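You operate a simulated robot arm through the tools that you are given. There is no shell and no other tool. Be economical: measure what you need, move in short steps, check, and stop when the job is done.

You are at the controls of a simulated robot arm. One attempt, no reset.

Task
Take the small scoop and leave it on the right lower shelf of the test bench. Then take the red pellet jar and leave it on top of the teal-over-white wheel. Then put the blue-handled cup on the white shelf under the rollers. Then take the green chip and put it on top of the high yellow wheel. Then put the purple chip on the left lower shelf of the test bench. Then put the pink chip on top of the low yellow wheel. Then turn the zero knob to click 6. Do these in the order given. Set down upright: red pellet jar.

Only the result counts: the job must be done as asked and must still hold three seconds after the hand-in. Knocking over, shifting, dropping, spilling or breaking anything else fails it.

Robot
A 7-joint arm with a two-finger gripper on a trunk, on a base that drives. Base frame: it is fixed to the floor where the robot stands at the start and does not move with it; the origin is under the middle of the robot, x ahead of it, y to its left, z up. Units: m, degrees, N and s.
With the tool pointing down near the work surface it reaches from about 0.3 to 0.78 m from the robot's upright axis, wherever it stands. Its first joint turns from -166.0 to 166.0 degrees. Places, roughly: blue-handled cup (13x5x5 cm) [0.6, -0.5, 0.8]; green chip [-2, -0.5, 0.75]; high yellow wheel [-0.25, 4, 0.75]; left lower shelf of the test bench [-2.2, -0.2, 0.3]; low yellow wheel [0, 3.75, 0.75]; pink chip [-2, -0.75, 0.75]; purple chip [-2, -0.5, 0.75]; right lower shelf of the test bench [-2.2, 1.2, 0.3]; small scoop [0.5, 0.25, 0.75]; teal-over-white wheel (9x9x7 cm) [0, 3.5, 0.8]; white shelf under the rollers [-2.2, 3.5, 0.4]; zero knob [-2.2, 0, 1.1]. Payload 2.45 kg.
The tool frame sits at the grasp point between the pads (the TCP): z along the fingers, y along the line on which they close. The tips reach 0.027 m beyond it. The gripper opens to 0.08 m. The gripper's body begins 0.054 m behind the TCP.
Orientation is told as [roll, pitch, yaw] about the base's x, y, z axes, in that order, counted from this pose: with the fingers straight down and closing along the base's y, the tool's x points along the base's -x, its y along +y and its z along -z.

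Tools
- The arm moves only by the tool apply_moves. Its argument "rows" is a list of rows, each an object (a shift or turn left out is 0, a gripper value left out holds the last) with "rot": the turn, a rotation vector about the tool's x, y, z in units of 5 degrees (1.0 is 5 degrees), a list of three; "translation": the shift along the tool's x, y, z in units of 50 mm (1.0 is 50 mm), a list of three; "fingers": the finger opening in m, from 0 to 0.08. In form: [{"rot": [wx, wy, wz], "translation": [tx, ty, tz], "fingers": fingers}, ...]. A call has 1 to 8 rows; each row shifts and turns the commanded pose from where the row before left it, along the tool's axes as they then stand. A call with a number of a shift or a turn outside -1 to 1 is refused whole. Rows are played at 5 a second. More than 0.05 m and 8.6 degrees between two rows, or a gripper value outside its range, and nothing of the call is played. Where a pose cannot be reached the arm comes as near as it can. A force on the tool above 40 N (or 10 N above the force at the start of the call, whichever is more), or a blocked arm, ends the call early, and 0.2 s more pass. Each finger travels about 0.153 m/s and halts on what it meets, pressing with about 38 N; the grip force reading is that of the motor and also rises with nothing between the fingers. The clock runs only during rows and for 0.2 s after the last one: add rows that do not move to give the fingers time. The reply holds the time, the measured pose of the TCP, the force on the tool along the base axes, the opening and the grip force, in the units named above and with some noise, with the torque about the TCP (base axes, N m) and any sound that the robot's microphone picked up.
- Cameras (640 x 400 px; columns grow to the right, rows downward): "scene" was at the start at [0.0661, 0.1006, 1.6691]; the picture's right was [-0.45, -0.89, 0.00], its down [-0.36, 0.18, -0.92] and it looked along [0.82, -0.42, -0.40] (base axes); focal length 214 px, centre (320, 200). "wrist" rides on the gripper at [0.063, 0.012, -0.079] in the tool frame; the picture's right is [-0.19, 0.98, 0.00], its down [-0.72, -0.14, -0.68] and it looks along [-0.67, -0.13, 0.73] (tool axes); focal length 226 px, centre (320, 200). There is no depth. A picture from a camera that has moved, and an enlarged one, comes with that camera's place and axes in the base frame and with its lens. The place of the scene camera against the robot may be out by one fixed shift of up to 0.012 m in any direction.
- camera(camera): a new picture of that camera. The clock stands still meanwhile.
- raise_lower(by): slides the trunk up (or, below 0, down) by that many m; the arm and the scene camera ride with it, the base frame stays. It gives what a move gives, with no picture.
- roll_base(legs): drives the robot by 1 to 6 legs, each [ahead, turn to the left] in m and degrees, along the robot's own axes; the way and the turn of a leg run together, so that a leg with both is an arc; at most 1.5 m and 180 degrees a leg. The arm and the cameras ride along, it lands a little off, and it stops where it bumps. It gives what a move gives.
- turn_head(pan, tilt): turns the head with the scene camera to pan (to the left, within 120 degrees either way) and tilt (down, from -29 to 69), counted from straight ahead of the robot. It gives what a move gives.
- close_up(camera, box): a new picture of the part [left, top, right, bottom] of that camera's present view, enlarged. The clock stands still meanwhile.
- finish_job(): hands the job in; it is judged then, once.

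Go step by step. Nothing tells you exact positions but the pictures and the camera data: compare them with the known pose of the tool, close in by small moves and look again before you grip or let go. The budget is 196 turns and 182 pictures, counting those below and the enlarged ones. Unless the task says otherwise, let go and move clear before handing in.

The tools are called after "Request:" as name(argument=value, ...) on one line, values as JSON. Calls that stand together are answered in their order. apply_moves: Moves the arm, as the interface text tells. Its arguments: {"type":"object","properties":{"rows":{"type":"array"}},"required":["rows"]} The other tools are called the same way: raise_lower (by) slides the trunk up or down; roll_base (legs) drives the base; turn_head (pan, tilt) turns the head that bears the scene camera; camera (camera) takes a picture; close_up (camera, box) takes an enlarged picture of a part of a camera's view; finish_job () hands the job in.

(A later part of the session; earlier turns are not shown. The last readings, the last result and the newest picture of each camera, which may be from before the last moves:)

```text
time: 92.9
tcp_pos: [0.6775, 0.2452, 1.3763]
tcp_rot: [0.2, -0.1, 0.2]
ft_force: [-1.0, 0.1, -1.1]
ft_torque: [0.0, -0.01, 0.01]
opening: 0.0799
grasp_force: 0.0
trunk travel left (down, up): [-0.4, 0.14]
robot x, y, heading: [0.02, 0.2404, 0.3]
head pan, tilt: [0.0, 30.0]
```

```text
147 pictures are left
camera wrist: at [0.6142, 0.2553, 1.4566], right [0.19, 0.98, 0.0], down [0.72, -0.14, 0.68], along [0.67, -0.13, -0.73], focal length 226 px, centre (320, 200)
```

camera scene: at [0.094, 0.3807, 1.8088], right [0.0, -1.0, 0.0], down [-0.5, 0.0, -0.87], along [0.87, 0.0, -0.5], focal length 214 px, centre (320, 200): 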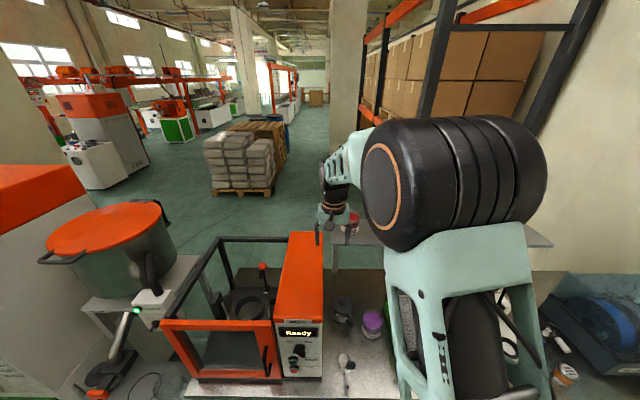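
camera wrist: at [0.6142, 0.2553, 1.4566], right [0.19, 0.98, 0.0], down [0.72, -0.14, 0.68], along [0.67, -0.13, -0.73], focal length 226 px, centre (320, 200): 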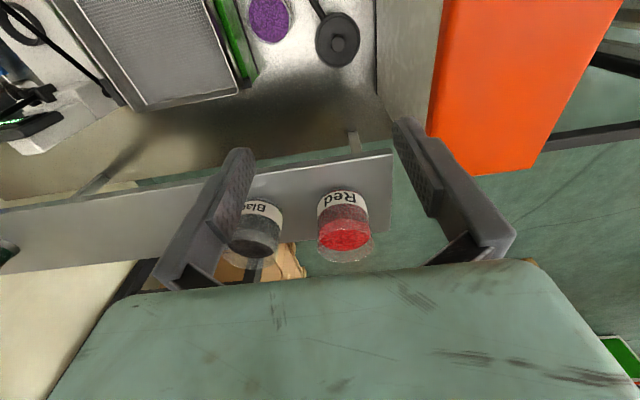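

I estimate the jar centre near (0.90, 0.24) with its rim near z = 1.25. Its width looks close to the gripper's limit, so I'll measure it in an enlarged view.

Request:
close_up(camera="wrist", box=[220, 150, 420, 275])

```text
3.20 times, centred on (320, 212) of wrist
camera zoom: at [0.6142, 0.2553, 1.4566], right [0.19, 0.98, 0.0], down [0.72, -0.14, 0.68], along [0.67, -0.13, -0.73], focal length 723 px, centre (320, 160)
```

zoom: 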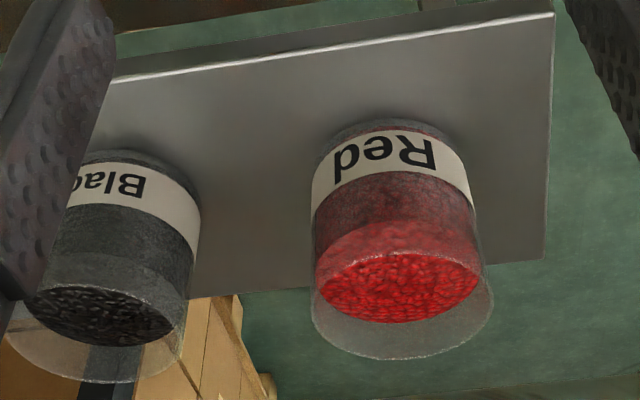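

Request:
apply_moves(rows=[{"translation": [0.3, 0, 0.9]}, {"translation": [0.3, 0, 0.9]}, {}])

Request:
close_up(camera="wrist", box=[220, 150, 420, 275])

Request:
camera(camera="wrist")

```text
time: 93.7
tcp_pos: [0.6489, 0.2441, 1.2837]
tcp_rot: [0.1, 0.0, 0.1]
ft_force: [0.1, 0.0, 0.4]
ft_torque: [0.0, 0.02, 0.0]
opening: 0.0796
grasp_force: 0.0
trunk travel left (down, up): [-0.4, 0.14]
robot x, y, heading: [0.016, 0.236, -0.0]
head pan, tilt: [0.0, 30.0]
```

```text
3.20 times, centred on (320, 212) of wrist
camera zoom: at [0.5845, 0.255, 1.3644], right [0.19, 0.98, 0.0], down [0.72, -0.14, 0.68], along [0.67, -0.13, -0.73], focal length 723 px, centre (320, 160)
```

zoom: 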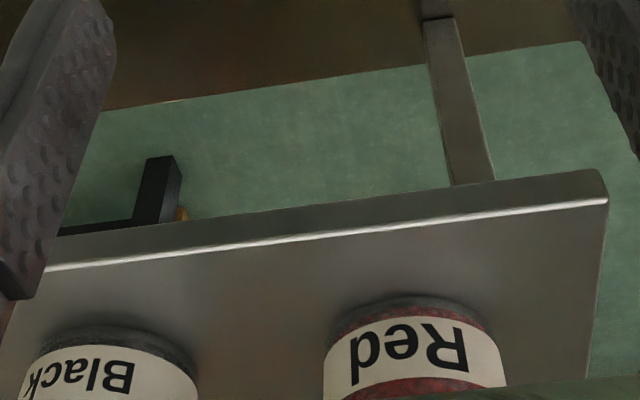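

```text
144 pictures are left
camera wrist: at [0.5845, 0.255, 1.3644], right [0.19, 0.98, 0.0], down [0.72, -0.14, 0.68], along [0.67, -0.13, -0.73], focal length 226 px, centre (320, 200)
```

wrist: 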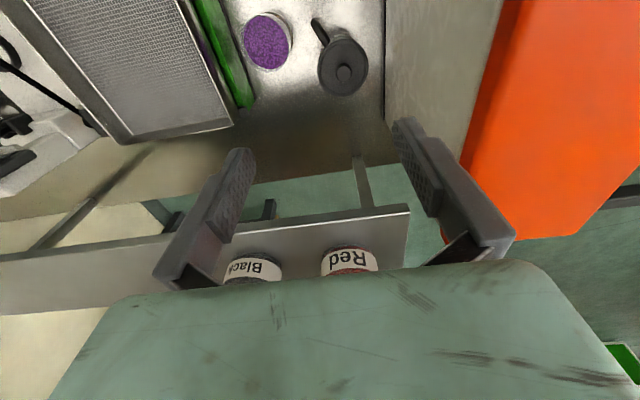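

The jar measures about 8.5 cm across, more than the 8 cm opening, so I plan to pinch its near wall with one finger inside the empty rim zone. I'll raise up and turn the gripper 90° so it closes along the base's x.

Request:
apply_moves(rows=[{"translation": [0, 0, -1]}, {"translation": [0, 0, -0.6], "rot": [0, 0, 1]}, {"rot": [0, 0, 1]}, {"rot": [0, 0, 1]}, {"rot": [0, 0, 1]}, {"rot": [0, 0, 1]}, {"rot": [0, 0, 1]}, {"rot": [0, 0, 1]}])

Request:
apply_moves(rows=[{"rot": [0, 0, 1]}, {"rot": [0, 0, 1]}, {"rot": [0, 0, 1]}, {"rot": [0, 0, 1]}, {"rot": [0, 0, 1]}, {"rot": [0, 0, 1]}, {"rot": [0, 0, 1]}, {"rot": [0, 0, 1]}])

Request:
apply_moves(rows=[{"rot": [0, 0, 1]}, {"rot": [0, 0, 1]}, {"rot": [0, 0, 1]}, {}])

Request:
camera(camera="wrist")

```text
time: 95.5
tcp_pos: [0.65, 0.2436, 1.3672]
tcp_rot: [0.1, 0.2, -34.9]
ft_force: [0.1, -0.4, -0.1]
ft_torque: [-0.01, 0.02, 0.01]
opening: 0.0798
grasp_force: 0.1
trunk travel left (down, up): [-0.4, 0.14]
robot x, y, heading: [0.0227, 0.2383, -0.1]
head pan, tilt: [0.0, 30.0]
```

```text
time: 97.3
tcp_pos: [0.6496, 0.2435, 1.366]
tcp_rot: [0.1, 0.1, -74.8]
ft_force: [-0.6, -0.3, 0.1]
ft_torque: [-0.03, -0.03, -0.02]
opening: 0.0802
grasp_force: 0.0
trunk travel left (down, up): [-0.4, 0.14]
robot x, y, heading: [0.0203, 0.2366, 0.3]
head pan, tilt: [0.0, 30.0]
```

```text
time: 98.3
tcp_pos: [0.6501, 0.2438, 1.3657]
tcp_rot: [0.0, 0.2, -89.8]
ft_force: [-0.3, -0.5, -0.6]
ft_torque: [0.01, -0.03, 0.0]
opening: 0.08
grasp_force: 0.1
trunk travel left (down, up): [-0.4, 0.14]
robot x, y, heading: [0.0185, 0.2354, 0.1]
head pan, tilt: [0.0, 30.0]
```

```text
143 pictures are left
camera wrist: at [0.6614, 0.3059, 1.4463], right [0.98, -0.19, 0.0], down [-0.14, -0.72, 0.68], along [-0.13, -0.67, -0.73], focal length 226 px, centre (320, 200)
```

wrist: 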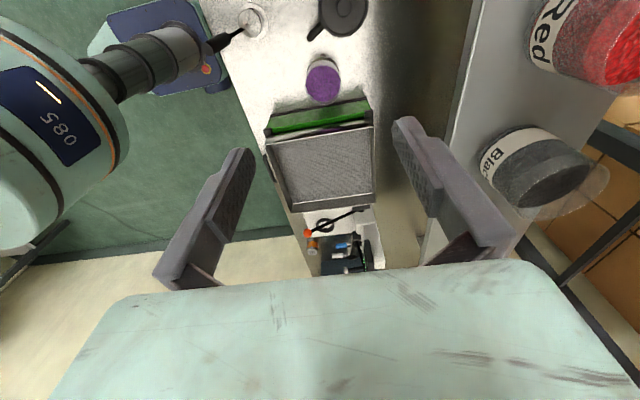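

With the gripper turned, the camera now views the closing direction from the side. I'll move out toward the jar at a safe height and test the reach.

Request:
apply_moves(rows=[{"translation": [0, 0.9, 0]}, {"translation": [0, 0.9, 0]}, {"translation": [0, 0.9, 0]}, {"translation": [0, 0.9, 0]}, {"translation": [0, 0.6, 0]}, {}])

Request:
camera(camera="wrist")

```text
time: 99.7
tcp_pos: [0.8089, 0.2472, 1.3658]
tcp_rot: [0.0, 0.1, -89.8]
ft_force: [-0.9, 0.2, 0.4]
ft_torque: [-0.04, -0.01, 0.01]
opening: 0.08
grasp_force: 0.0
out of reach, approached as far as the arm can: row 4, 5
trunk travel left (down, up): [-0.4, 0.14]
robot x, y, heading: [0.0205, 0.2368, 0.4]
head pan, tilt: [0.0, 30.0]
```

```text
142 pictures are left
camera wrist: at [0.8212, 0.3096, 1.4453], right [0.98, -0.19, 0.0], down [-0.14, -0.72, 0.68], along [-0.13, -0.67, -0.73], focal length 226 px, centre (320, 200)
```

wrist: 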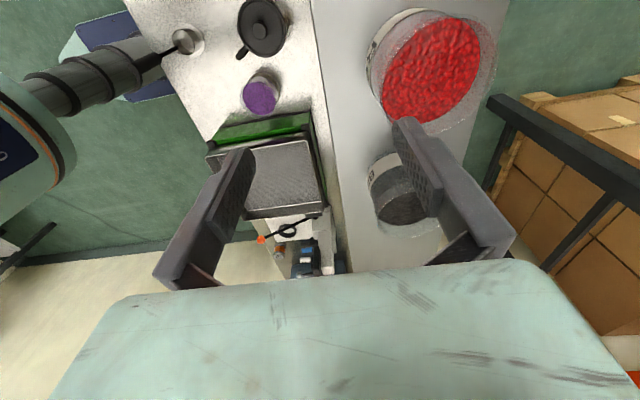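

The arm tops out around x = 0.81 at this height. I'll partly close the fingers, lower to just above rim level where the reach may be better, and try again.

Request:
apply_moves(rows=[{"translation": [0, -0.2, 0.66], "fingers": 0.04}, {"translation": [0, 0, 0.66]}, {"translation": [0, 0.7, 0]}, {"translation": [0, 0.7, 0]}, {}])

Request:
camera(camera="wrist")

```text
time: 100.9
tcp_pos: [0.8238, 0.2488, 1.2961]
tcp_rot: [0.0, 0.2, -89.7]
ft_force: [0.0, -0.7, -0.1]
ft_torque: [-0.01, -0.03, -0.02]
opening: 0.0402
grasp_force: 0.1
out of reach, approached as far as the arm can: row 3, 4
trunk travel left (down, up): [-0.4, 0.14]
robot x, y, heading: [0.0205, 0.2348, 0.1]
head pan, tilt: [0.0, 30.0]
```

```text
141 pictures are left
camera wrist: at [0.8359, 0.3115, 1.3748], right [0.98, -0.19, 0.0], down [-0.14, -0.72, 0.68], along [-0.13, -0.67, -0.73], focal length 226 px, centre (320, 200)
```

wrist: 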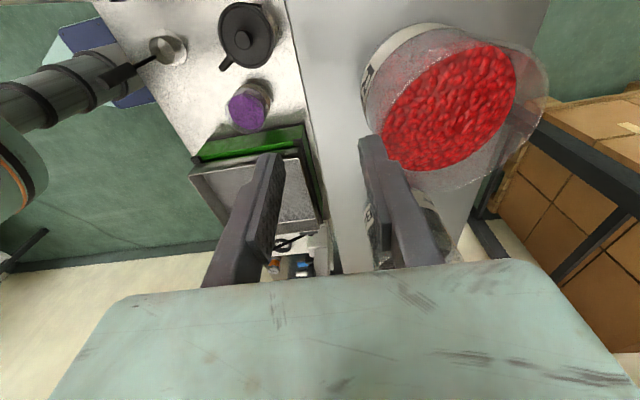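

I'm about 5 cm short. I'll look down with the head camera to judge the gap between my base and the bench.

Request:
turn_head(pan=20, tilt=69)

Request:
apply_moves(rows=[{}, {}, {}, {}])

Request:
camera(camera="scene")

```text
time: 102.0
tcp_pos: [0.8248, 0.2497, 1.2957]
tcp_rot: [-0.1, 0.1, -89.8]
ft_force: [-0.4, -0.5, 1.4]
ft_torque: [0.0, 0.02, 0.0]
opening: 0.0402
grasp_force: 0.0
trunk travel left (down, up): [-0.4, 0.14]
robot x, y, heading: [0.0188, 0.2398, 0.0]
head pan, tilt: [20.0, 68.8]
```

```text
time: 103.0
tcp_pos: [0.8226, 0.2495, 1.2955]
tcp_rot: [0.0, 0.1, -89.8]
ft_force: [-0.5, 0.2, -0.3]
ft_torque: [-0.01, 0.03, -0.02]
opening: 0.0402
grasp_force: 0.0
trunk travel left (down, up): [-0.4, 0.14]
robot x, y, heading: [0.0214, 0.2396, 0.2]
head pan, tilt: [20.0, 68.8]
```

```text
140 pictures are left
camera scene: at [0.0562, 0.3997, 1.7573], right [0.34, -0.94, 0.0], down [-0.88, -0.32, -0.36], along [0.34, 0.12, -0.93], focal length 214 px, centre (320, 200)
```

scene: 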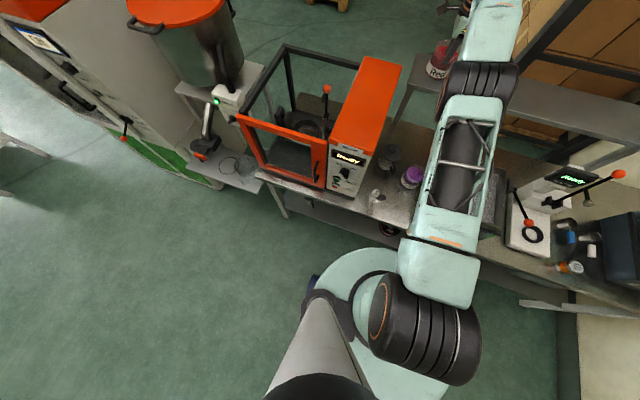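

There is roughly 7–9 cm between my base and the bench, so I can creep forward about 4.5 cm with the fingertips staying above the rim.

Request:
roll_base(legs=[[0.045, 0]])

Request:
camera(camera="wrist")

Request:
close_up(camera="wrist", box=[240, 20, 520, 195])

```text
time: 103.9
tcp_pos: [0.8691, 0.2493, 1.2954]
tcp_rot: [0.0, 0.0, -89.8]
ft_force: [0.2, -0.2, -0.6]
ft_torque: [0.05, 0.02, -0.01]
opening: 0.0402
grasp_force: 0.1
trunk travel left (down, up): [-0.4, 0.14]
robot x, y, heading: [0.0646, 0.2378, 0.0]
head pan, tilt: [20.0, 68.8]
```

```text
139 pictures are left
camera wrist: at [0.8801, 0.3117, 1.3746], right [0.98, -0.19, 0.0], down [-0.14, -0.72, 0.68], along [-0.13, -0.67, -0.73], focal length 226 px, centre (320, 200)
```

wrist: 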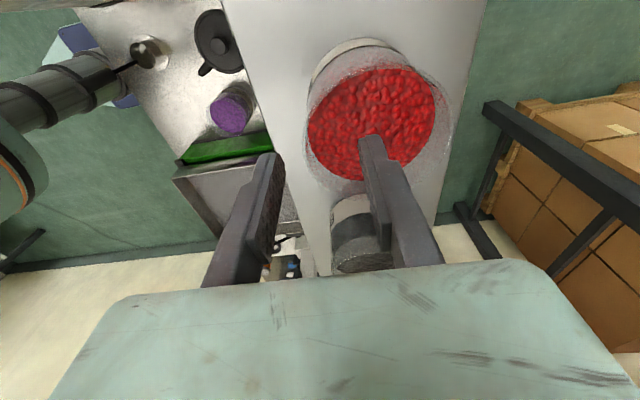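

```text
2.29 times, centred on (380, 108) of wrist
camera zoom: at [0.8801, 0.3117, 1.3746], right [0.98, -0.19, 0.0], down [-0.14, -0.72, 0.68], along [-0.13, -0.67, -0.73], focal length 517 px, centre (183, 411)
```

zoom: 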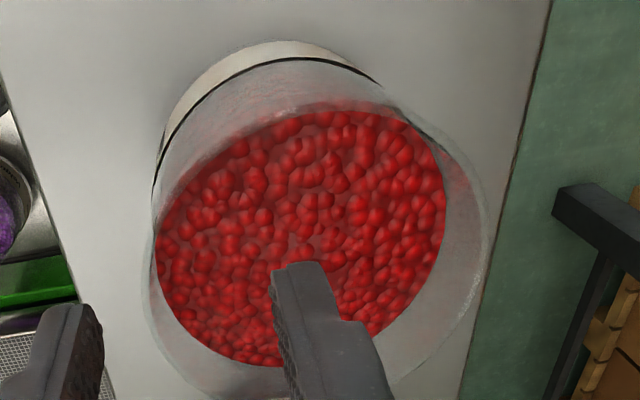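

The wrist now shows the jar centred near (0.903, 0.247) with about 1.5 cm of free wall above the pellets. I'll take another enlargement to measure the rim and pellet level precisely.

Request:
close_up(camera="wrist", box=[260, 50, 500, 200])

```text
2.67 times, centred on (380, 125) of wrist
camera zoom: at [0.8801, 0.3117, 1.3746], right [0.98, -0.19, 0.0], down [-0.14, -0.72, 0.68], along [-0.13, -0.67, -0.73], focal length 603 px, centre (160, 400)
```

zoom: 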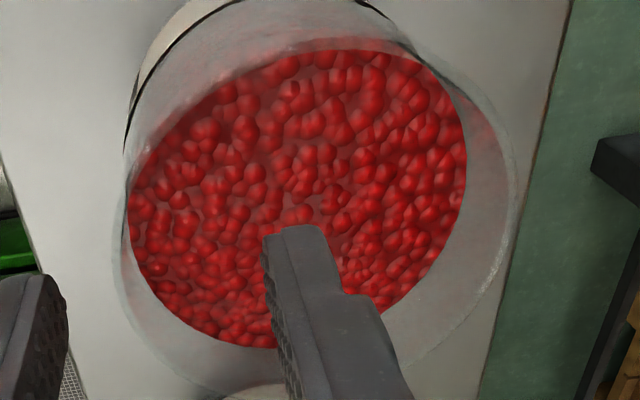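

The wall at x ≈ 0.859 lies between the fingers, with about 1.5 cm of free depth above the pellets. I'll centre on the wall and lower partway to check.

Request:
apply_moves(rows=[{"translation": [-0.05, -0.17, 0]}, {"translation": [0, 0, 0.36]}, {}])

Request:
close_up(camera="wrist", box=[220, 50, 480, 212])

```text
time: 104.7
tcp_pos: [0.8585, 0.2481, 1.2778]
tcp_rot: [0.3, 0.1, -89.7]
ft_force: [0.0, -0.1, -0.2]
ft_torque: [-0.02, 0.03, 0.01]
opening: 0.04
grasp_force: 0.1
trunk travel left (down, up): [-0.4, 0.14]
robot x, y, heading: [0.0651, 0.237, -0.1]
head pan, tilt: [20.0, 68.8]
```

```text
2.46 times, centred on (350, 131) of wrist
camera zoom: at [0.8708, 0.3093, 1.3575], right [0.98, -0.19, 0.0], down [-0.14, -0.72, 0.68], along [-0.13, -0.67, -0.73], focal length 556 px, centre (246, 370)
```

zoom: 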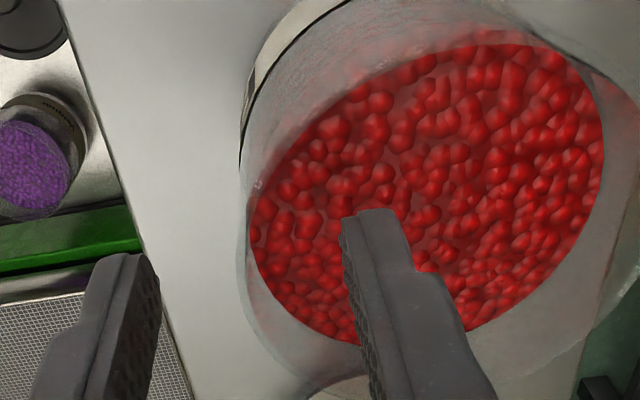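

The rim wall is midway between the fingers. I'll lower in small steps, watching the force.

Request:
apply_moves(rows=[{"translation": [0, 0, 0.14]}, {"translation": [0, 0, 0.12]}, {}])

Request:
close_up(camera="wrist", box=[220, 50, 480, 212])

```text
time: 105.5
tcp_pos: [0.8586, 0.2483, 1.2644]
tcp_rot: [0.0, 0.1, -89.8]
ft_force: [-0.5, -0.7, 0.0]
ft_torque: [-0.01, -0.01, -0.02]
opening: 0.0402
grasp_force: 0.0
trunk travel left (down, up): [-0.4, 0.14]
robot x, y, heading: [0.063, 0.2373, 0.3]
head pan, tilt: [20.0, 68.8]
```

```text
2.46 times, centred on (350, 131) of wrist
camera zoom: at [0.8713, 0.3098, 1.3439], right [0.98, -0.19, 0.0], down [-0.14, -0.72, 0.68], along [-0.13, -0.67, -0.73], focal length 556 px, centre (246, 370)
```

zoom: 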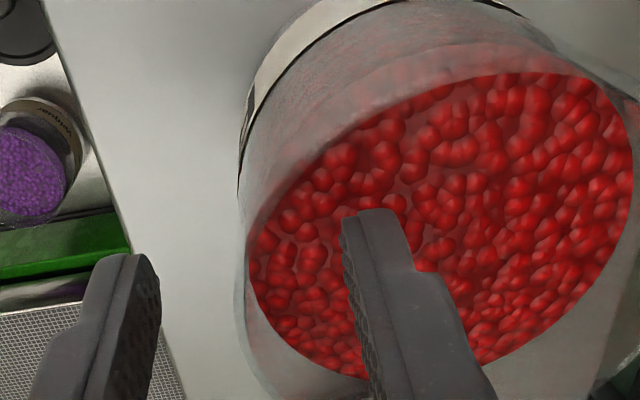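

Request:
apply_moves(rows=[{"translation": [0, 0, 0.06]}, {"translation": [0, 0, 0.06]}, {}])

Request:
camera(camera="wrist")

```text
time: 106.3
tcp_pos: [0.8593, 0.2477, 1.2583]
tcp_rot: [0.0, 0.1, -89.8]
ft_force: [0.7, -0.7, -0.8]
ft_torque: [-0.02, -0.02, 0.0]
opening: 0.04
grasp_force: 0.1
trunk travel left (down, up): [-0.4, 0.14]
robot x, y, heading: [0.0637, 0.2356, 0.2]
head pan, tilt: [20.0, 68.8]
```

```text
134 pictures are left
camera wrist: at [0.871, 0.3094, 1.3376], right [0.98, -0.19, 0.0], down [-0.14, -0.72, 0.68], along [-0.13, -0.67, -0.73], focal length 226 px, centre (320, 200)
```

wrist: 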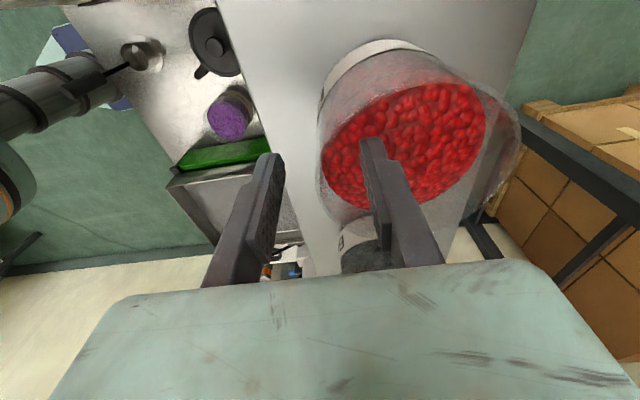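

The tips are about 1.8 cm below the rim without touching anything. I'll close on the wall.

Request:
apply_moves(rows=[{"fingers": 0.02}, {"fingers": 0.01}, {"fingers": 0.0}, {"fingers": 0.0}, {"fingers": 0.0}])

Request:
camera(camera="wrist")

```text
time: 107.5
tcp_pos: [0.8593, 0.2473, 1.258]
tcp_rot: [0.0, 0.2, -89.8]
ft_force: [0.1, -1.0, -0.2]
ft_torque: [0.02, 0.06, -0.02]
opening: 0.0059
grasp_force: 32.6
trunk travel left (down, up): [-0.4, 0.14]
robot x, y, heading: [0.0649, 0.2312, 0.2]
head pan, tilt: [20.0, 68.8]
```

```text
133 pictures are left
camera wrist: at [0.8712, 0.3093, 1.3374], right [0.98, -0.19, 0.0], down [-0.14, -0.72, 0.68], along [-0.13, -0.67, -0.73], focal length 226 px, centre (320, 200)
```

wrist: 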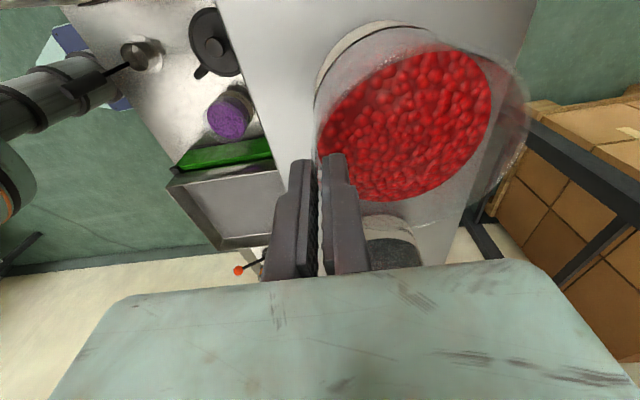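

The wall is pinched (opening 5.9 mm, 33 N). I'll lift a couple of centimetres and check that the jar stays level.

Request:
apply_moves(rows=[{"translation": [0, 0, -0.2]}, {"translation": [0, 0, -0.3]}, {}, {}])

Request:
camera(camera="wrist")

```text
time: 108.5
tcp_pos: [0.8594, 0.2474, 1.2828]
tcp_rot: [0.0, 0.1, -89.8]
ft_force: [1.1, -0.1, -2.9]
ft_torque: [0.03, 0.1, -0.01]
opening: 0.0061
grasp_force: 32.1
trunk travel left (down, up): [-0.4, 0.14]
robot x, y, heading: [0.0641, 0.2394, 0.0]
head pan, tilt: [20.0, 68.8]
```

```text
132 pictures are left
camera wrist: at [0.8714, 0.3092, 1.3628], right [0.98, -0.19, 0.0], down [-0.14, -0.72, 0.68], along [-0.13, -0.67, -0.73], focal length 226 px, centre (320, 200)
```

wrist: 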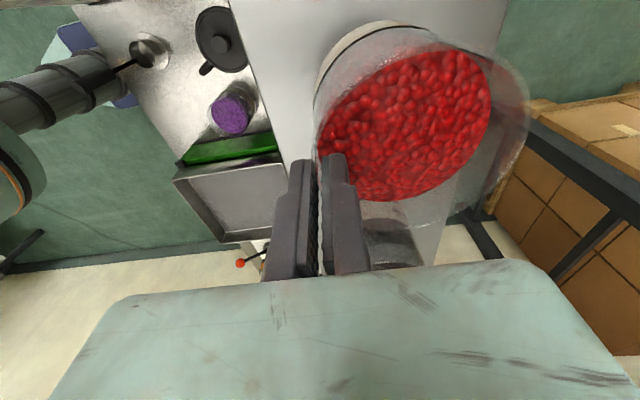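

The jar lifts level with no slip. I'll raise it further and draw the arm in before driving.

Request:
apply_moves(rows=[{"translation": [0, 0, -0.6]}, {"translation": [0, 0, -0.6]}, {"translation": [0, 0, -0.6]}, {"translation": [0, -0.5, -0.3]}, {"translation": [0, -0.8, 0]}, {"translation": [0, -0.8, 0]}, {"translation": [0, -0.8, 0]}, {"translation": [0, -0.8, 0]}])

Request:
turn_head(pan=-10, tilt=30)

Request:
apply_moves(rows=[{"translation": [0, -0.6, 0]}, {"translation": [0, -0.6, 0]}, {}])

Request:
camera(camera="wrist")

```text
time: 110.3
tcp_pos: [0.8306, 0.2513, 1.4282]
tcp_rot: [0.0, 0.2, -89.8]
ft_force: [-0.9, -0.5, -3.1]
ft_torque: [0.0, 0.07, 0.03]
opening: 0.0062
grasp_force: 32.4
out of reach, approached as far as the arm can: row 3, 4, 5, 6, 7, 8
trunk travel left (down, up): [-0.4, 0.14]
robot x, y, heading: [0.0624, 0.2356, 0.1]
head pan, tilt: [20.0, 68.8]
```

```text
time: 111.3
tcp_pos: [0.8308, 0.2517, 1.4277]
tcp_rot: [-0.1, 0.1, -89.8]
ft_force: [-0.4, 1.8, -3.0]
ft_torque: [-0.01, 0.11, -0.02]
opening: 0.0059
grasp_force: 32.0
trunk travel left (down, up): [-0.4, 0.14]
robot x, y, heading: [0.0611, 0.241, 0.3]
head pan, tilt: [-10.0, 30.0]
```

```text
time: 112.1
tcp_pos: [0.8247, 0.2539, 1.4471]
tcp_rot: [-0.1, 0.1, -89.8]
ft_force: [0.1, 0.1, -3.8]
ft_torque: [0.01, 0.08, 0.0]
opening: 0.0061
grasp_force: 32.5
out of reach, approached as far as the arm can: row 1, 2
trunk travel left (down, up): [-0.4, 0.14]
robot x, y, heading: [0.0657, 0.2328, 0.0]
head pan, tilt: [-10.0, 30.0]
```

```text
131 pictures are left
camera wrist: at [0.8361, 0.315, 1.5271], right [0.98, -0.19, 0.0], down [-0.14, -0.72, 0.68], along [-0.13, -0.67, -0.73], focal length 226 px, centre (320, 200)
```

wrist: 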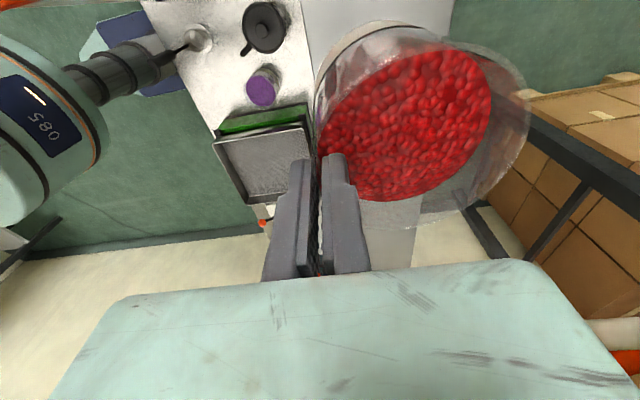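

The arm is stretched to its limit and drifted up. I'll come down a bit first, then draw back in smaller steps.

Request:
apply_moves(rows=[{"translation": [0, -0.1, 0.6]}, {"translation": [0, -0.1, 0.6]}, {"translation": [0, -0.4, 0]}, {}])

```text
time: 113.1
tcp_pos: [0.8407, 0.2545, 1.3982]
tcp_rot: [-0.2, 0.2, -89.8]
ft_force: [-0.1, -0.3, -3.5]
ft_torque: [-0.01, 0.11, 0.02]
opening: 0.0059
grasp_force: 31.4
out of reach, approached as far as the arm can: row 1, 2, 3
trunk travel left (down, up): [-0.4, 0.14]
robot x, y, heading: [0.0663, 0.2382, -0.1]
head pan, tilt: [-10.0, 30.0]
```

Request:
apply_moves(rows=[{"translation": [0, -0.2, 0.7]}, {"translation": [0, -0.5, 0.5]}, {"translation": [0, -0.6, 0]}, {"translation": [0, -0.6, 0]}, {}])

```text
time: 114.3
tcp_pos: [0.8502, 0.2555, 1.366]
tcp_rot: [0.0, 0.1, -89.7]
ft_force: [0.1, -0.3, -3.2]
ft_torque: [-0.06, 0.12, -0.01]
opening: 0.0059
grasp_force: 32.0
out of reach, approached as far as the arm can: row 1, 2, 3, 4
trunk travel left (down, up): [-0.4, 0.14]
robot x, y, heading: [0.0616, 0.2396, -0.0]
head pan, tilt: [-10.0, 30.0]
```

The arm is at full stretch and can't fold in directly. I'll back the base out to open floor first, where I can move it freely.

Request:
roll_base(legs=[[-0.7, 0]])

Request:
apply_moves(rows=[{"translation": [0, 0, 1]}, {"translation": [0, 0, 1]}, {"translation": [0, 0, 1]}, {"translation": [0, 0, 1]}, {}])

```text
time: 118.2
tcp_pos: [0.1497, 0.2552, 1.3665]
tcp_rot: [0.2, 0.1, -89.7]
ft_force: [-0.3, 0.4, -3.8]
ft_torque: [0.01, 0.14, 0.0]
opening: 0.006
grasp_force: 32.1
trunk travel left (down, up): [-0.4, 0.14]
robot x, y, heading: [-0.6343, 0.2356, 0.0]
head pan, tilt: [-10.0, 30.0]
```

```text
time: 119.3
tcp_pos: [0.1745, 0.2566, 1.17]
tcp_rot: [-0.2, 0.1, -89.6]
ft_force: [-0.3, -0.5, -3.0]
ft_torque: [-0.01, 0.1, 0.01]
opening: 0.0062
grasp_force: 32.0
out of reach, approached as far as the arm can: row 1, 2, 3
trunk travel left (down, up): [-0.4, 0.14]
robot x, y, heading: [-0.6375, 0.2392, 0.6]
head pan, tilt: [-10.0, 30.0]
```

Request:
apply_moves(rows=[{"translation": [0, -0.5, 0]}, {"translation": [0, -0.8, 0]}, {"translation": [0, -0.8, 0]}, {}])

```text
time: 120.3
tcp_pos: [0.1757, 0.2568, 1.1702]
tcp_rot: [-0.2, 0.2, -89.6]
ft_force: [0.2, -0.2, -2.9]
ft_torque: [0.0, 0.11, -0.03]
opening: 0.0059
grasp_force: 32.3
out of reach, approached as far as the arm can: row 1, 2, 3
trunk travel left (down, up): [-0.4, 0.14]
robot x, y, heading: [-0.6351, 0.2351, 0.3]
head pan, tilt: [-10.0, 30.0]
```

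Request:
apply_moves(rows=[{"translation": [0, 0, 1]}, {"translation": [0, 0, 1]}, {"translation": [0, -0.6, 0.8]}, {"translation": [0, -0.6, 0.6]}, {"translation": [0, -0.8, 0]}, {}])

Request:
camera(camera="scene")

```text
time: 121.8
tcp_pos: [0.1532, 0.2591, 0.9836]
tcp_rot: [0.0, 0.1, -89.6]
ft_force: [0.3, 0.6, -2.3]
ft_torque: [-0.02, 0.1, 0.03]
opening: 0.0058
grasp_force: 32.0
out of reach, approached as far as the arm can: row 2, 3, 4, 5
trunk travel left (down, up): [-0.4, 0.14]
robot x, y, heading: [-0.6363, 0.2335, 0.3]
head pan, tilt: [-10.0, 30.0]
```

```text
130 pictures are left
camera scene: at [-0.5632, 0.3624, 1.8088], right [-0.17, -0.99, 0.0], down [-0.49, 0.08, -0.87], along [0.85, -0.15, -0.5], focal length 214 px, centre (320, 200)
```

scene: 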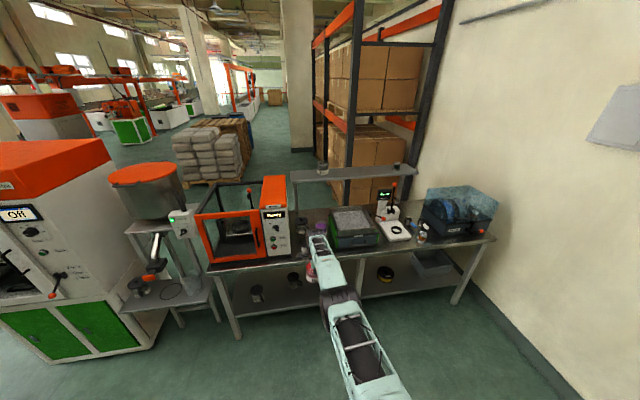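

The arm stays on its full-reach arc. I'll try moving upward with the same radius, which should let the elbow bend.

Request:
apply_moves(rows=[{"translation": [0, -0.2, -0.8]}, {"translation": [0, -0.2, -0.8]}, {"translation": [0, -0.2, -0.8]}, {}])

```text
time: 122.8
tcp_pos: [0.1714, 0.2603, 1.0972]
tcp_rot: [-0.3, 0.1, -89.6]
ft_force: [0.5, -0.1, -2.8]
ft_torque: [0.0, 0.13, -0.02]
opening: 0.0064
grasp_force: 32.4
out of reach, approached as far as the arm can: row 1, 2, 3
trunk travel left (down, up): [-0.4, 0.14]
robot x, y, heading: [-0.6346, 0.2346, 0.1]
head pan, tilt: [-10.0, 30.0]
```

The inward steps were probably too large for a nearly straight elbow, which must bend a lot for a small retreat. I'll try tiny inward steps.

Request:
apply_moves(rows=[{"translation": [0, -0.04, 0]}, {"translation": [0, -0.06, 0]}, {"translation": [0, -0.08, 0]}, {"translation": [0, -0.1, 0]}, {"translation": [0, -0.15, 0]}, {"translation": [0, -0.2, 0]}, {"translation": [0, -0.3, 0]}, {"translation": [0, -0.4, 0]}])

```text
time: 124.5
tcp_pos: [0.1047, 0.2594, 1.0977]
tcp_rot: [-0.1, 0.2, -89.5]
ft_force: [0.7, 0.1, -2.7]
ft_torque: [-0.01, 0.11, 0.0]
opening: 0.0058
grasp_force: 31.8
out of reach, approached as far as the arm can: row 2
trunk travel left (down, up): [-0.4, 0.14]
robot x, y, heading: [-0.6368, 0.2352, 0.4]
head pan, tilt: [-10.0, 30.0]
```

That worked. I'll fold in further and look at the jar and the way to the wheels.

Request:
apply_moves(rows=[{"translation": [0, -0.6, -0.2]}, {"translation": [0, -0.7, -0.3]}, {"translation": [0, -0.7, -0.4]}, {"translation": [0, -0.7, -0.4]}, {"translation": [0, -0.7, -0.4]}, {"translation": [0, -0.5, -0.4]}, {}])

Request:
turn_head(pan=80, tilt=20)

Request:
apply_moves(rows=[{}, {}, {}, {}])

Request:
camera(camera="wrist")

Request:
camera(camera="scene")

```text
time: 126.2
tcp_pos: [-0.091, 0.2582, 1.2034]
tcp_rot: [-0.1, 0.2, -89.6]
ft_force: [0.8, 0.0, -3.4]
ft_torque: [-0.04, 0.11, 0.02]
opening: 0.0061
grasp_force: 32.1
trunk travel left (down, up): [-0.4, 0.14]
robot x, y, heading: [-0.637, 0.2353, 0.1]
head pan, tilt: [-10.0, 30.0]
```

```text
time: 127.8
tcp_pos: [-0.0913, 0.2588, 1.2034]
tcp_rot: [-0.1, 0.0, -89.6]
ft_force: [1.4, -0.1, -2.6]
ft_torque: [-0.01, 0.13, 0.02]
opening: 0.0062
grasp_force: 31.6
trunk travel left (down, up): [-0.4, 0.14]
robot x, y, heading: [-0.6376, 0.2353, 0.3]
head pan, tilt: [80.0, 20.0]
```

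```text
time: 128.8
tcp_pos: [-0.0897, 0.259, 1.204]
tcp_rot: [-0.1, 0.1, -89.6]
ft_force: [0.7, -0.4, -3.2]
ft_torque: [-0.02, 0.09, -0.04]
opening: 0.006
grasp_force: 32.0
trunk travel left (down, up): [-0.4, 0.14]
robot x, y, heading: [-0.6351, 0.2343, 0.5]
head pan, tilt: [80.0, 20.0]
```

```text
129 pictures are left
camera wrist: at [-0.0785, 0.3203, 1.2829], right [0.98, -0.19, 0.0], down [-0.14, -0.72, 0.68], along [-0.13, -0.67, -0.73], focal length 226 px, centre (320, 200)
```

wrist: 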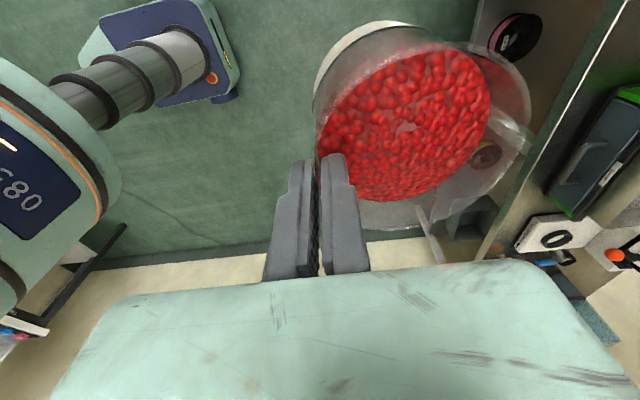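

```text
128 pictures are left
camera scene: at [-0.6369, 0.4695, 1.8249], right [0.99, -0.17, 0.0], down [-0.06, -0.34, -0.94], along [0.16, 0.93, -0.34], focal length 214 px, centre (320, 200)
```

scene: 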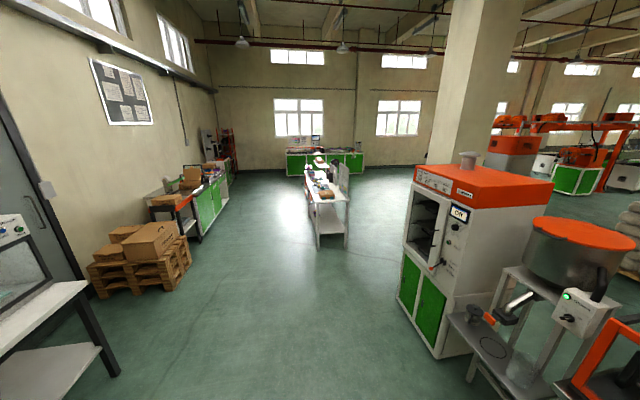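

The jar is steady, and the wheel table is ahead to the north near (0, 3.1–4.3). I'll drive toward its west side and stop short to look.

Request:
roll_base(legs=[[-0.25, 0], [0, 90], [1.3, 0], [1.2, 0], [0, -90]])

Request:
turn_head(pan=20, tilt=35)

Request:
apply_moves(rows=[{}, {}, {}, {}])

Request:
camera(camera="scene")

Request:
camera(camera="wrist")

```text
time: 150.4
tcp_pos: [-0.3552, 2.7715, 1.2021]
tcp_rot: [-0.1, 0.2, -89.5]
ft_force: [-0.2, 0.7, -3.4]
ft_torque: [-0.01, 0.11, -0.01]
opening: 0.006
grasp_force: 31.8
trunk travel left (down, up): [-0.4, 0.14]
robot x, y, heading: [-0.9024, 2.7483, 0.3]
head pan, tilt: [80.0, 20.0]
```

```text
time: 151.7
tcp_pos: [-0.3551, 2.7721, 1.2028]
tcp_rot: [-0.2, 0.1, -89.5]
ft_force: [-0.2, -0.2, -2.9]
ft_torque: [-0.03, 0.12, 0.05]
opening: 0.0062
grasp_force: 32.3
trunk travel left (down, up): [-0.4, 0.14]
robot x, y, heading: [-0.8947, 2.7437, 0.4]
head pan, tilt: [20.0, 35.0]
```

```text
time: 152.7
tcp_pos: [-0.3556, 2.7732, 1.2034]
tcp_rot: [-0.1, 0.2, -89.6]
ft_force: [1.0, 0.2, -3.8]
ft_torque: [0.02, 0.12, -0.04]
opening: 0.0058
grasp_force: 31.8
trunk travel left (down, up): [-0.4, 0.14]
robot x, y, heading: [-0.9018, 2.749, 0.5]
head pan, tilt: [20.0, 35.0]
```

```text
127 pictures are left
camera scene: at [-0.8347, 2.9208, 1.801], right [0.35, -0.94, 0.0], down [-0.54, -0.2, -0.82], along [0.77, 0.29, -0.57], focal length 214 px, centre (320, 200)
```

scene: 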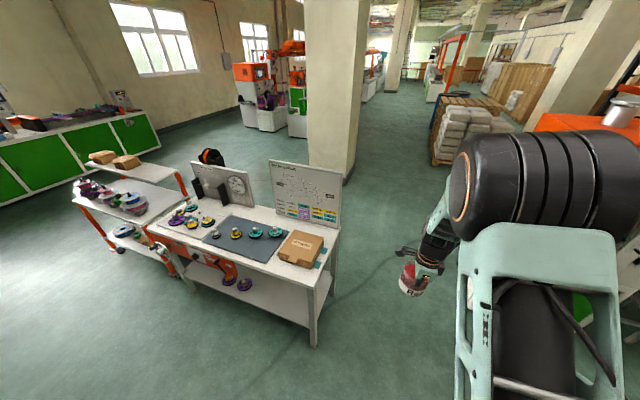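

```text
126 pictures are left
camera wrist: at [-0.343, 2.8342, 1.2829], right [0.98, -0.18, 0.0], down [-0.13, -0.72, 0.68], along [-0.13, -0.67, -0.73], focal length 226 px, centre (320, 200)
```

wrist: 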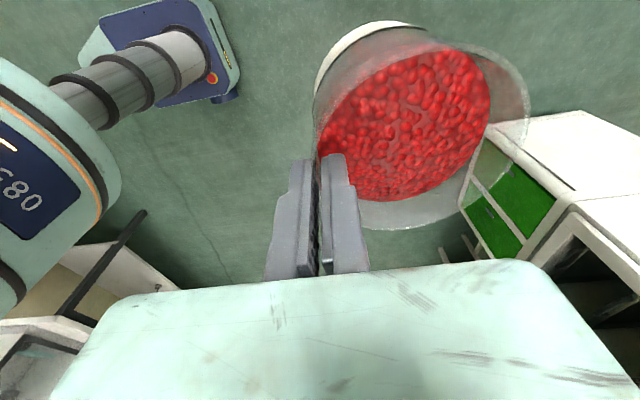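

The wheel table is to my left with several small coloured wheels on it. I'll enlarge that area to identify each wheel.

Request:
close_up(camera="scene", box=[150, 170, 350, 295])

Request:
close_up(camera="scene", box=[160, 190, 300, 278])

```text
3.20 times, centred on (250, 232) of scene
camera zoom: at [-0.8347, 2.9208, 1.801], right [0.35, -0.94, 0.0], down [-0.54, -0.2, -0.82], along [0.77, 0.29, -0.57], focal length 686 px, centre (544, 96)
```

zoom: 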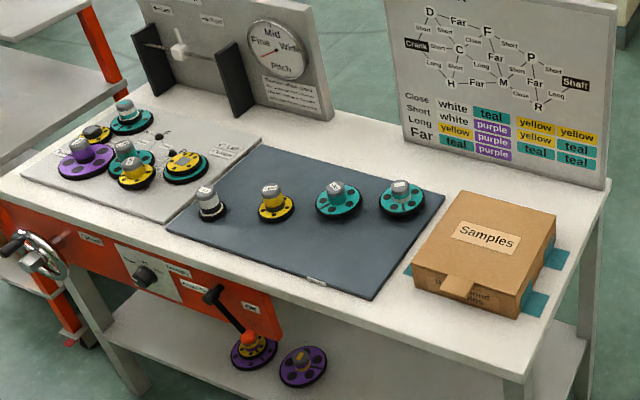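

```text
4.55 times, centred on (230, 234) of scene
camera zoom: at [-0.8347, 2.9208, 1.801], right [0.35, -0.94, 0.0], down [-0.54, -0.2, -0.82], along [0.77, 0.29, -0.57], focal length 975 px, centre (729, 46)
```

zoom: 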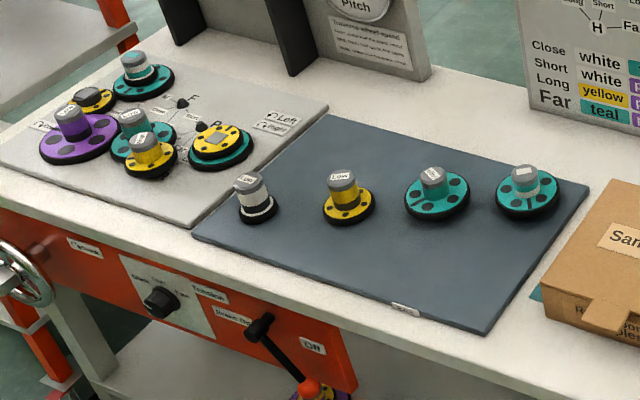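

The teal wheel with the white band, nearest the sample box, should be the teal-over-white one. I'll drive up beside the table and look closer before confirming.

Request:
roll_base(legs=[[0, 90], [0.83, 0], [0, -90], [0.17, 0]])

Request:
turn_head(pan=40, tilt=50)

Request:
apply_moves(rows=[{}, {}, {}])

Request:
camera(camera="scene")

Request:
camera(camera="wrist")

```text
time: 166.0
tcp_pos: [-0.1965, 3.6068, 1.203]
tcp_rot: [-0.1, 0.1, -89.1]
ft_force: [-0.1, -0.2, -2.7]
ft_torque: [-0.01, 0.13, -0.02]
opening: 0.006
grasp_force: 32.3
trunk travel left (down, up): [-0.4, 0.14]
robot x, y, heading: [-0.7415, 3.581, 0.8]
head pan, tilt: [20.0, 35.0]
```

```text
time: 166.8
tcp_pos: [-0.1968, 3.6069, 1.2031]
tcp_rot: [-0.1, 0.1, -89.2]
ft_force: [0.3, -0.5, -3.6]
ft_torque: [-0.03, 0.11, 0.01]
opening: 0.006
grasp_force: 31.6
trunk travel left (down, up): [-0.4, 0.14]
robot x, y, heading: [-0.7402, 3.5777, 1.1]
head pan, tilt: [40.0, 50.0]
```

```text
time: 167.7
tcp_pos: [-0.1981, 3.6084, 1.2026]
tcp_rot: [0.0, 0.2, -89.2]
ft_force: [0.0, 0.4, -2.4]
ft_torque: [-0.01, 0.15, 0.0]
opening: 0.0061
grasp_force: 31.9
trunk travel left (down, up): [-0.4, 0.14]
robot x, y, heading: [-0.7476, 3.5811, 0.9]
head pan, tilt: [40.0, 50.0]
```

```text
123 pictures are left
camera scene: at [-0.7012, 3.7722, 1.7793], right [0.65, -0.76, 0.0], down [-0.58, -0.5, -0.64], along [0.49, 0.42, -0.77], focal length 214 px, centre (320, 200)
```

scene: 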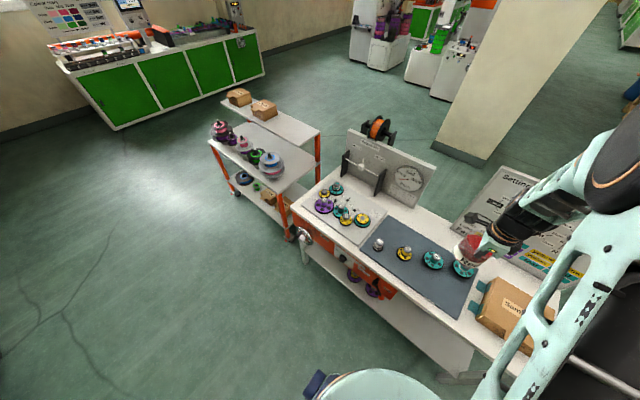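

```text
122 pictures are left
camera wrist: at [-0.1853, 3.6689, 1.2828], right [0.98, -0.18, 0.0], down [-0.13, -0.72, 0.68], along [-0.12, -0.67, -0.73], focal length 226 px, centre (320, 200)
```

wrist: 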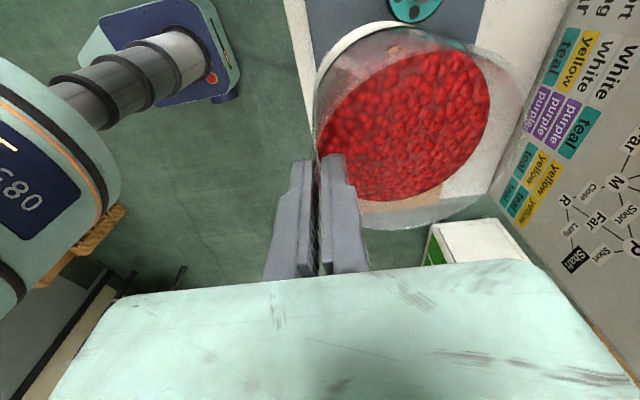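

Request:
close_up(camera="scene", box=[360, 220, 500, 308])

Request:
close_up(camera="scene", box=[295, 170, 415, 245])

```text
4.55 times, centred on (430, 264) of scene
camera zoom: at [-0.7012, 3.7722, 1.7793], right [0.65, -0.76, 0.0], down [-0.58, -0.5, -0.64], along [0.49, 0.42, -0.77], focal length 975 px, centre (-180, -91)
```

zoom: 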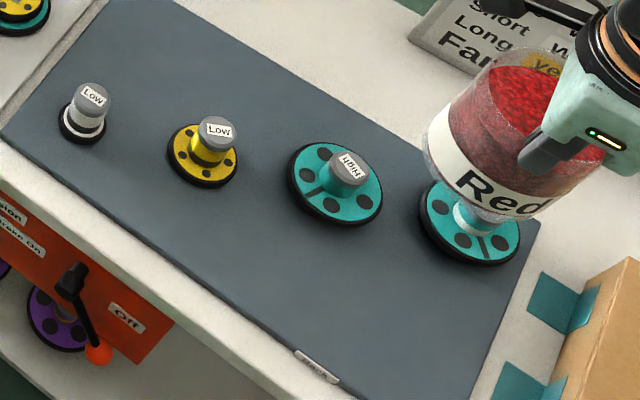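

```text
5.33 times, centred on (355, 208) of scene
camera zoom: at [-0.7012, 3.7722, 1.7793], right [0.65, -0.76, 0.0], down [-0.58, -0.5, -0.64], along [0.49, 0.42, -0.77], focal length 1144 px, centre (133, 160)
```

zoom: 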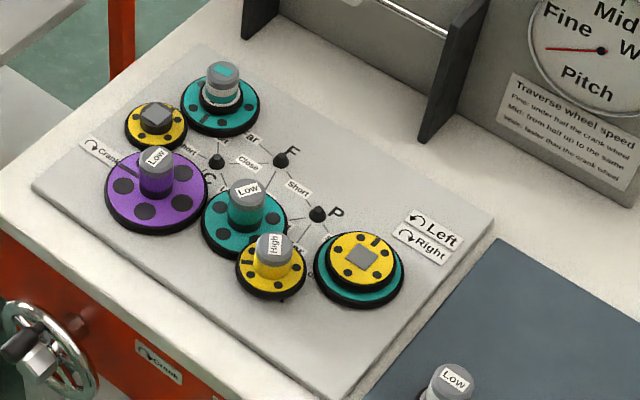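

The board's yellow wheel is labelled "High", the mat's yellow wheel "Low", and the teal wheel under the jar now has the white hub. I'll move the jar aside to measure that wheel without occlusion.

Request:
apply_moves(rows=[{"translation": [-0.8, -0.2, 0]}, {"translation": [-0.8, -0.2, 0]}, {"translation": [-0.8, -0.2, 0]}, {"translation": [-0.8, -0.2, 0]}, {"translation": [-0.6, 0, 0]}, {}])

Request:
turn_head(pan=5, tilt=50)

Request:
apply_moves(rows=[{}, {}, {}])

Request:
camera(camera="scene")

```text
time: 169.1
tcp_pos: [-0.2332, 3.4155, 1.2033]
tcp_rot: [0.0, 0.1, -89.2]
ft_force: [-0.6, 0.5, -2.3]
ft_torque: [0.01, 0.12, 0.02]
opening: 0.0061
grasp_force: 31.8
trunk travel left (down, up): [-0.4, 0.14]
robot x, y, heading: [-0.7447, 3.576, 0.7]
head pan, tilt: [40.0, 50.0]
```

```text
time: 170.1
tcp_pos: [-0.2357, 3.4171, 1.2024]
tcp_rot: [-0.2, 0.2, -89.2]
ft_force: [0.6, 0.0, -3.6]
ft_torque: [0.0, 0.12, -0.01]
opening: 0.0061
grasp_force: 30.9
trunk travel left (down, up): [-0.4, 0.14]
robot x, y, heading: [-0.7428, 3.5815, 1.0]
head pan, tilt: [5.0, 50.0]
```

```text
time: 170.9
tcp_pos: [-0.2335, 3.4166, 1.202]
tcp_rot: [-0.1, 0.1, -89.2]
ft_force: [-0.1, 0.1, -3.4]
ft_torque: [-0.04, 0.14, 0.0]
opening: 0.0059
grasp_force: 31.8
trunk travel left (down, up): [-0.4, 0.14]
robot x, y, heading: [-0.7407, 3.5794, 0.8]
head pan, tilt: [5.0, 50.0]
```

```text
119 pictures are left
camera scene: at [-0.683, 3.7294, 1.7793], right [0.1, -0.99, 0.0], down [-0.76, -0.08, -0.64], along [0.64, 0.06, -0.77], focal length 214 px, centre (320, 200)
```

scene: 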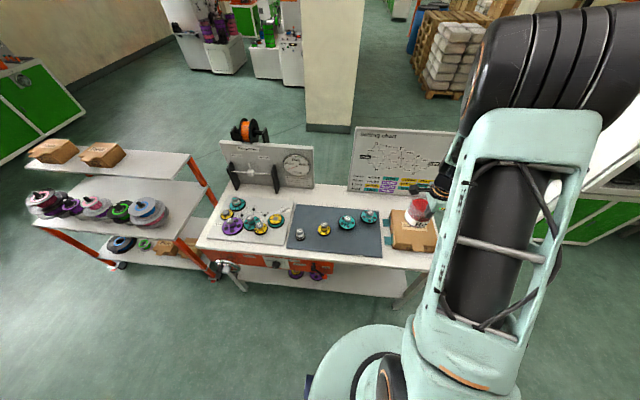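

Request:
close_up(camera="scene", box=[310, 180, 470, 280])

Request:
close_up(camera="scene", box=[385, 160, 465, 210])

```text
4.00 times, centred on (390, 230) of scene
camera zoom: at [-0.683, 3.7294, 1.7793], right [0.1, -0.99, 0.0], down [-0.76, -0.08, -0.64], along [0.64, 0.06, -0.77], focal length 858 px, centre (40, 80)
```

zoom: 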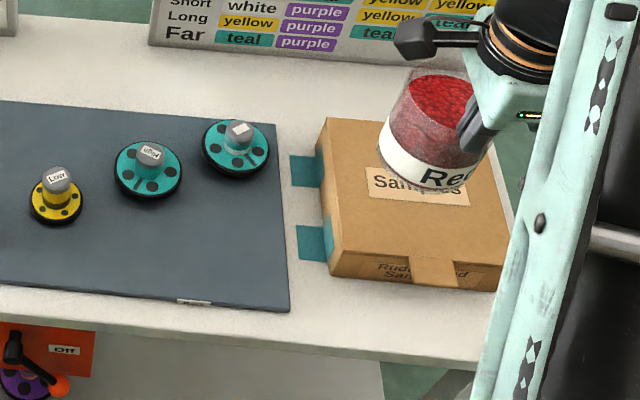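

```text
8.00 times, centred on (425, 185) of scene
camera zoom: at [-0.683, 3.7294, 1.7793], right [0.1, -0.99, 0.0], down [-0.76, -0.08, -0.64], along [0.64, 0.06, -0.77], focal length 1716 px, centre (-520, 320)
```

zoom: 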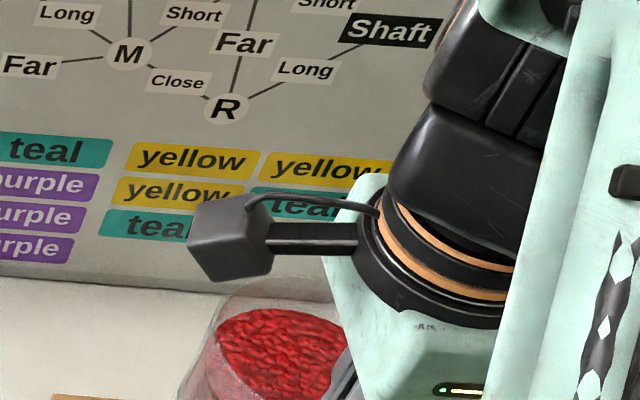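

Request:
close_up(camera="scene", box=[390, 190, 454, 230])

Request:
close_up(camera="scene", box=[335, 200, 399, 240])

```text
10.00 times, centred on (422, 210) of scene
camera zoom: at [-0.683, 3.7294, 1.7793], right [0.1, -0.99, 0.0], down [-0.76, -0.08, -0.64], along [0.64, 0.06, -0.77], focal length 2145 px, centre (-700, 100)
```

zoom: 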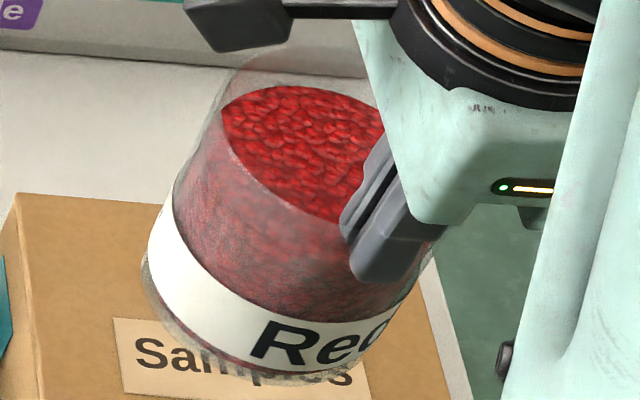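

```text
10.00 times, centred on (367, 220) of scene
camera zoom: at [-0.683, 3.7294, 1.7793], right [0.1, -0.99, 0.0], down [-0.76, -0.08, -0.64], along [0.64, 0.06, -0.77], focal length 2145 px, centre (-150, 0)
```

zoom: 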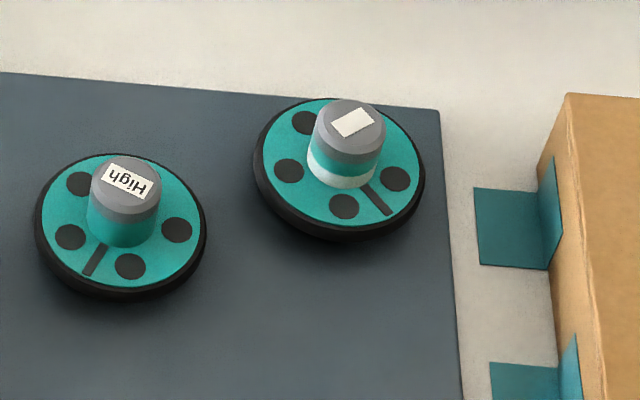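

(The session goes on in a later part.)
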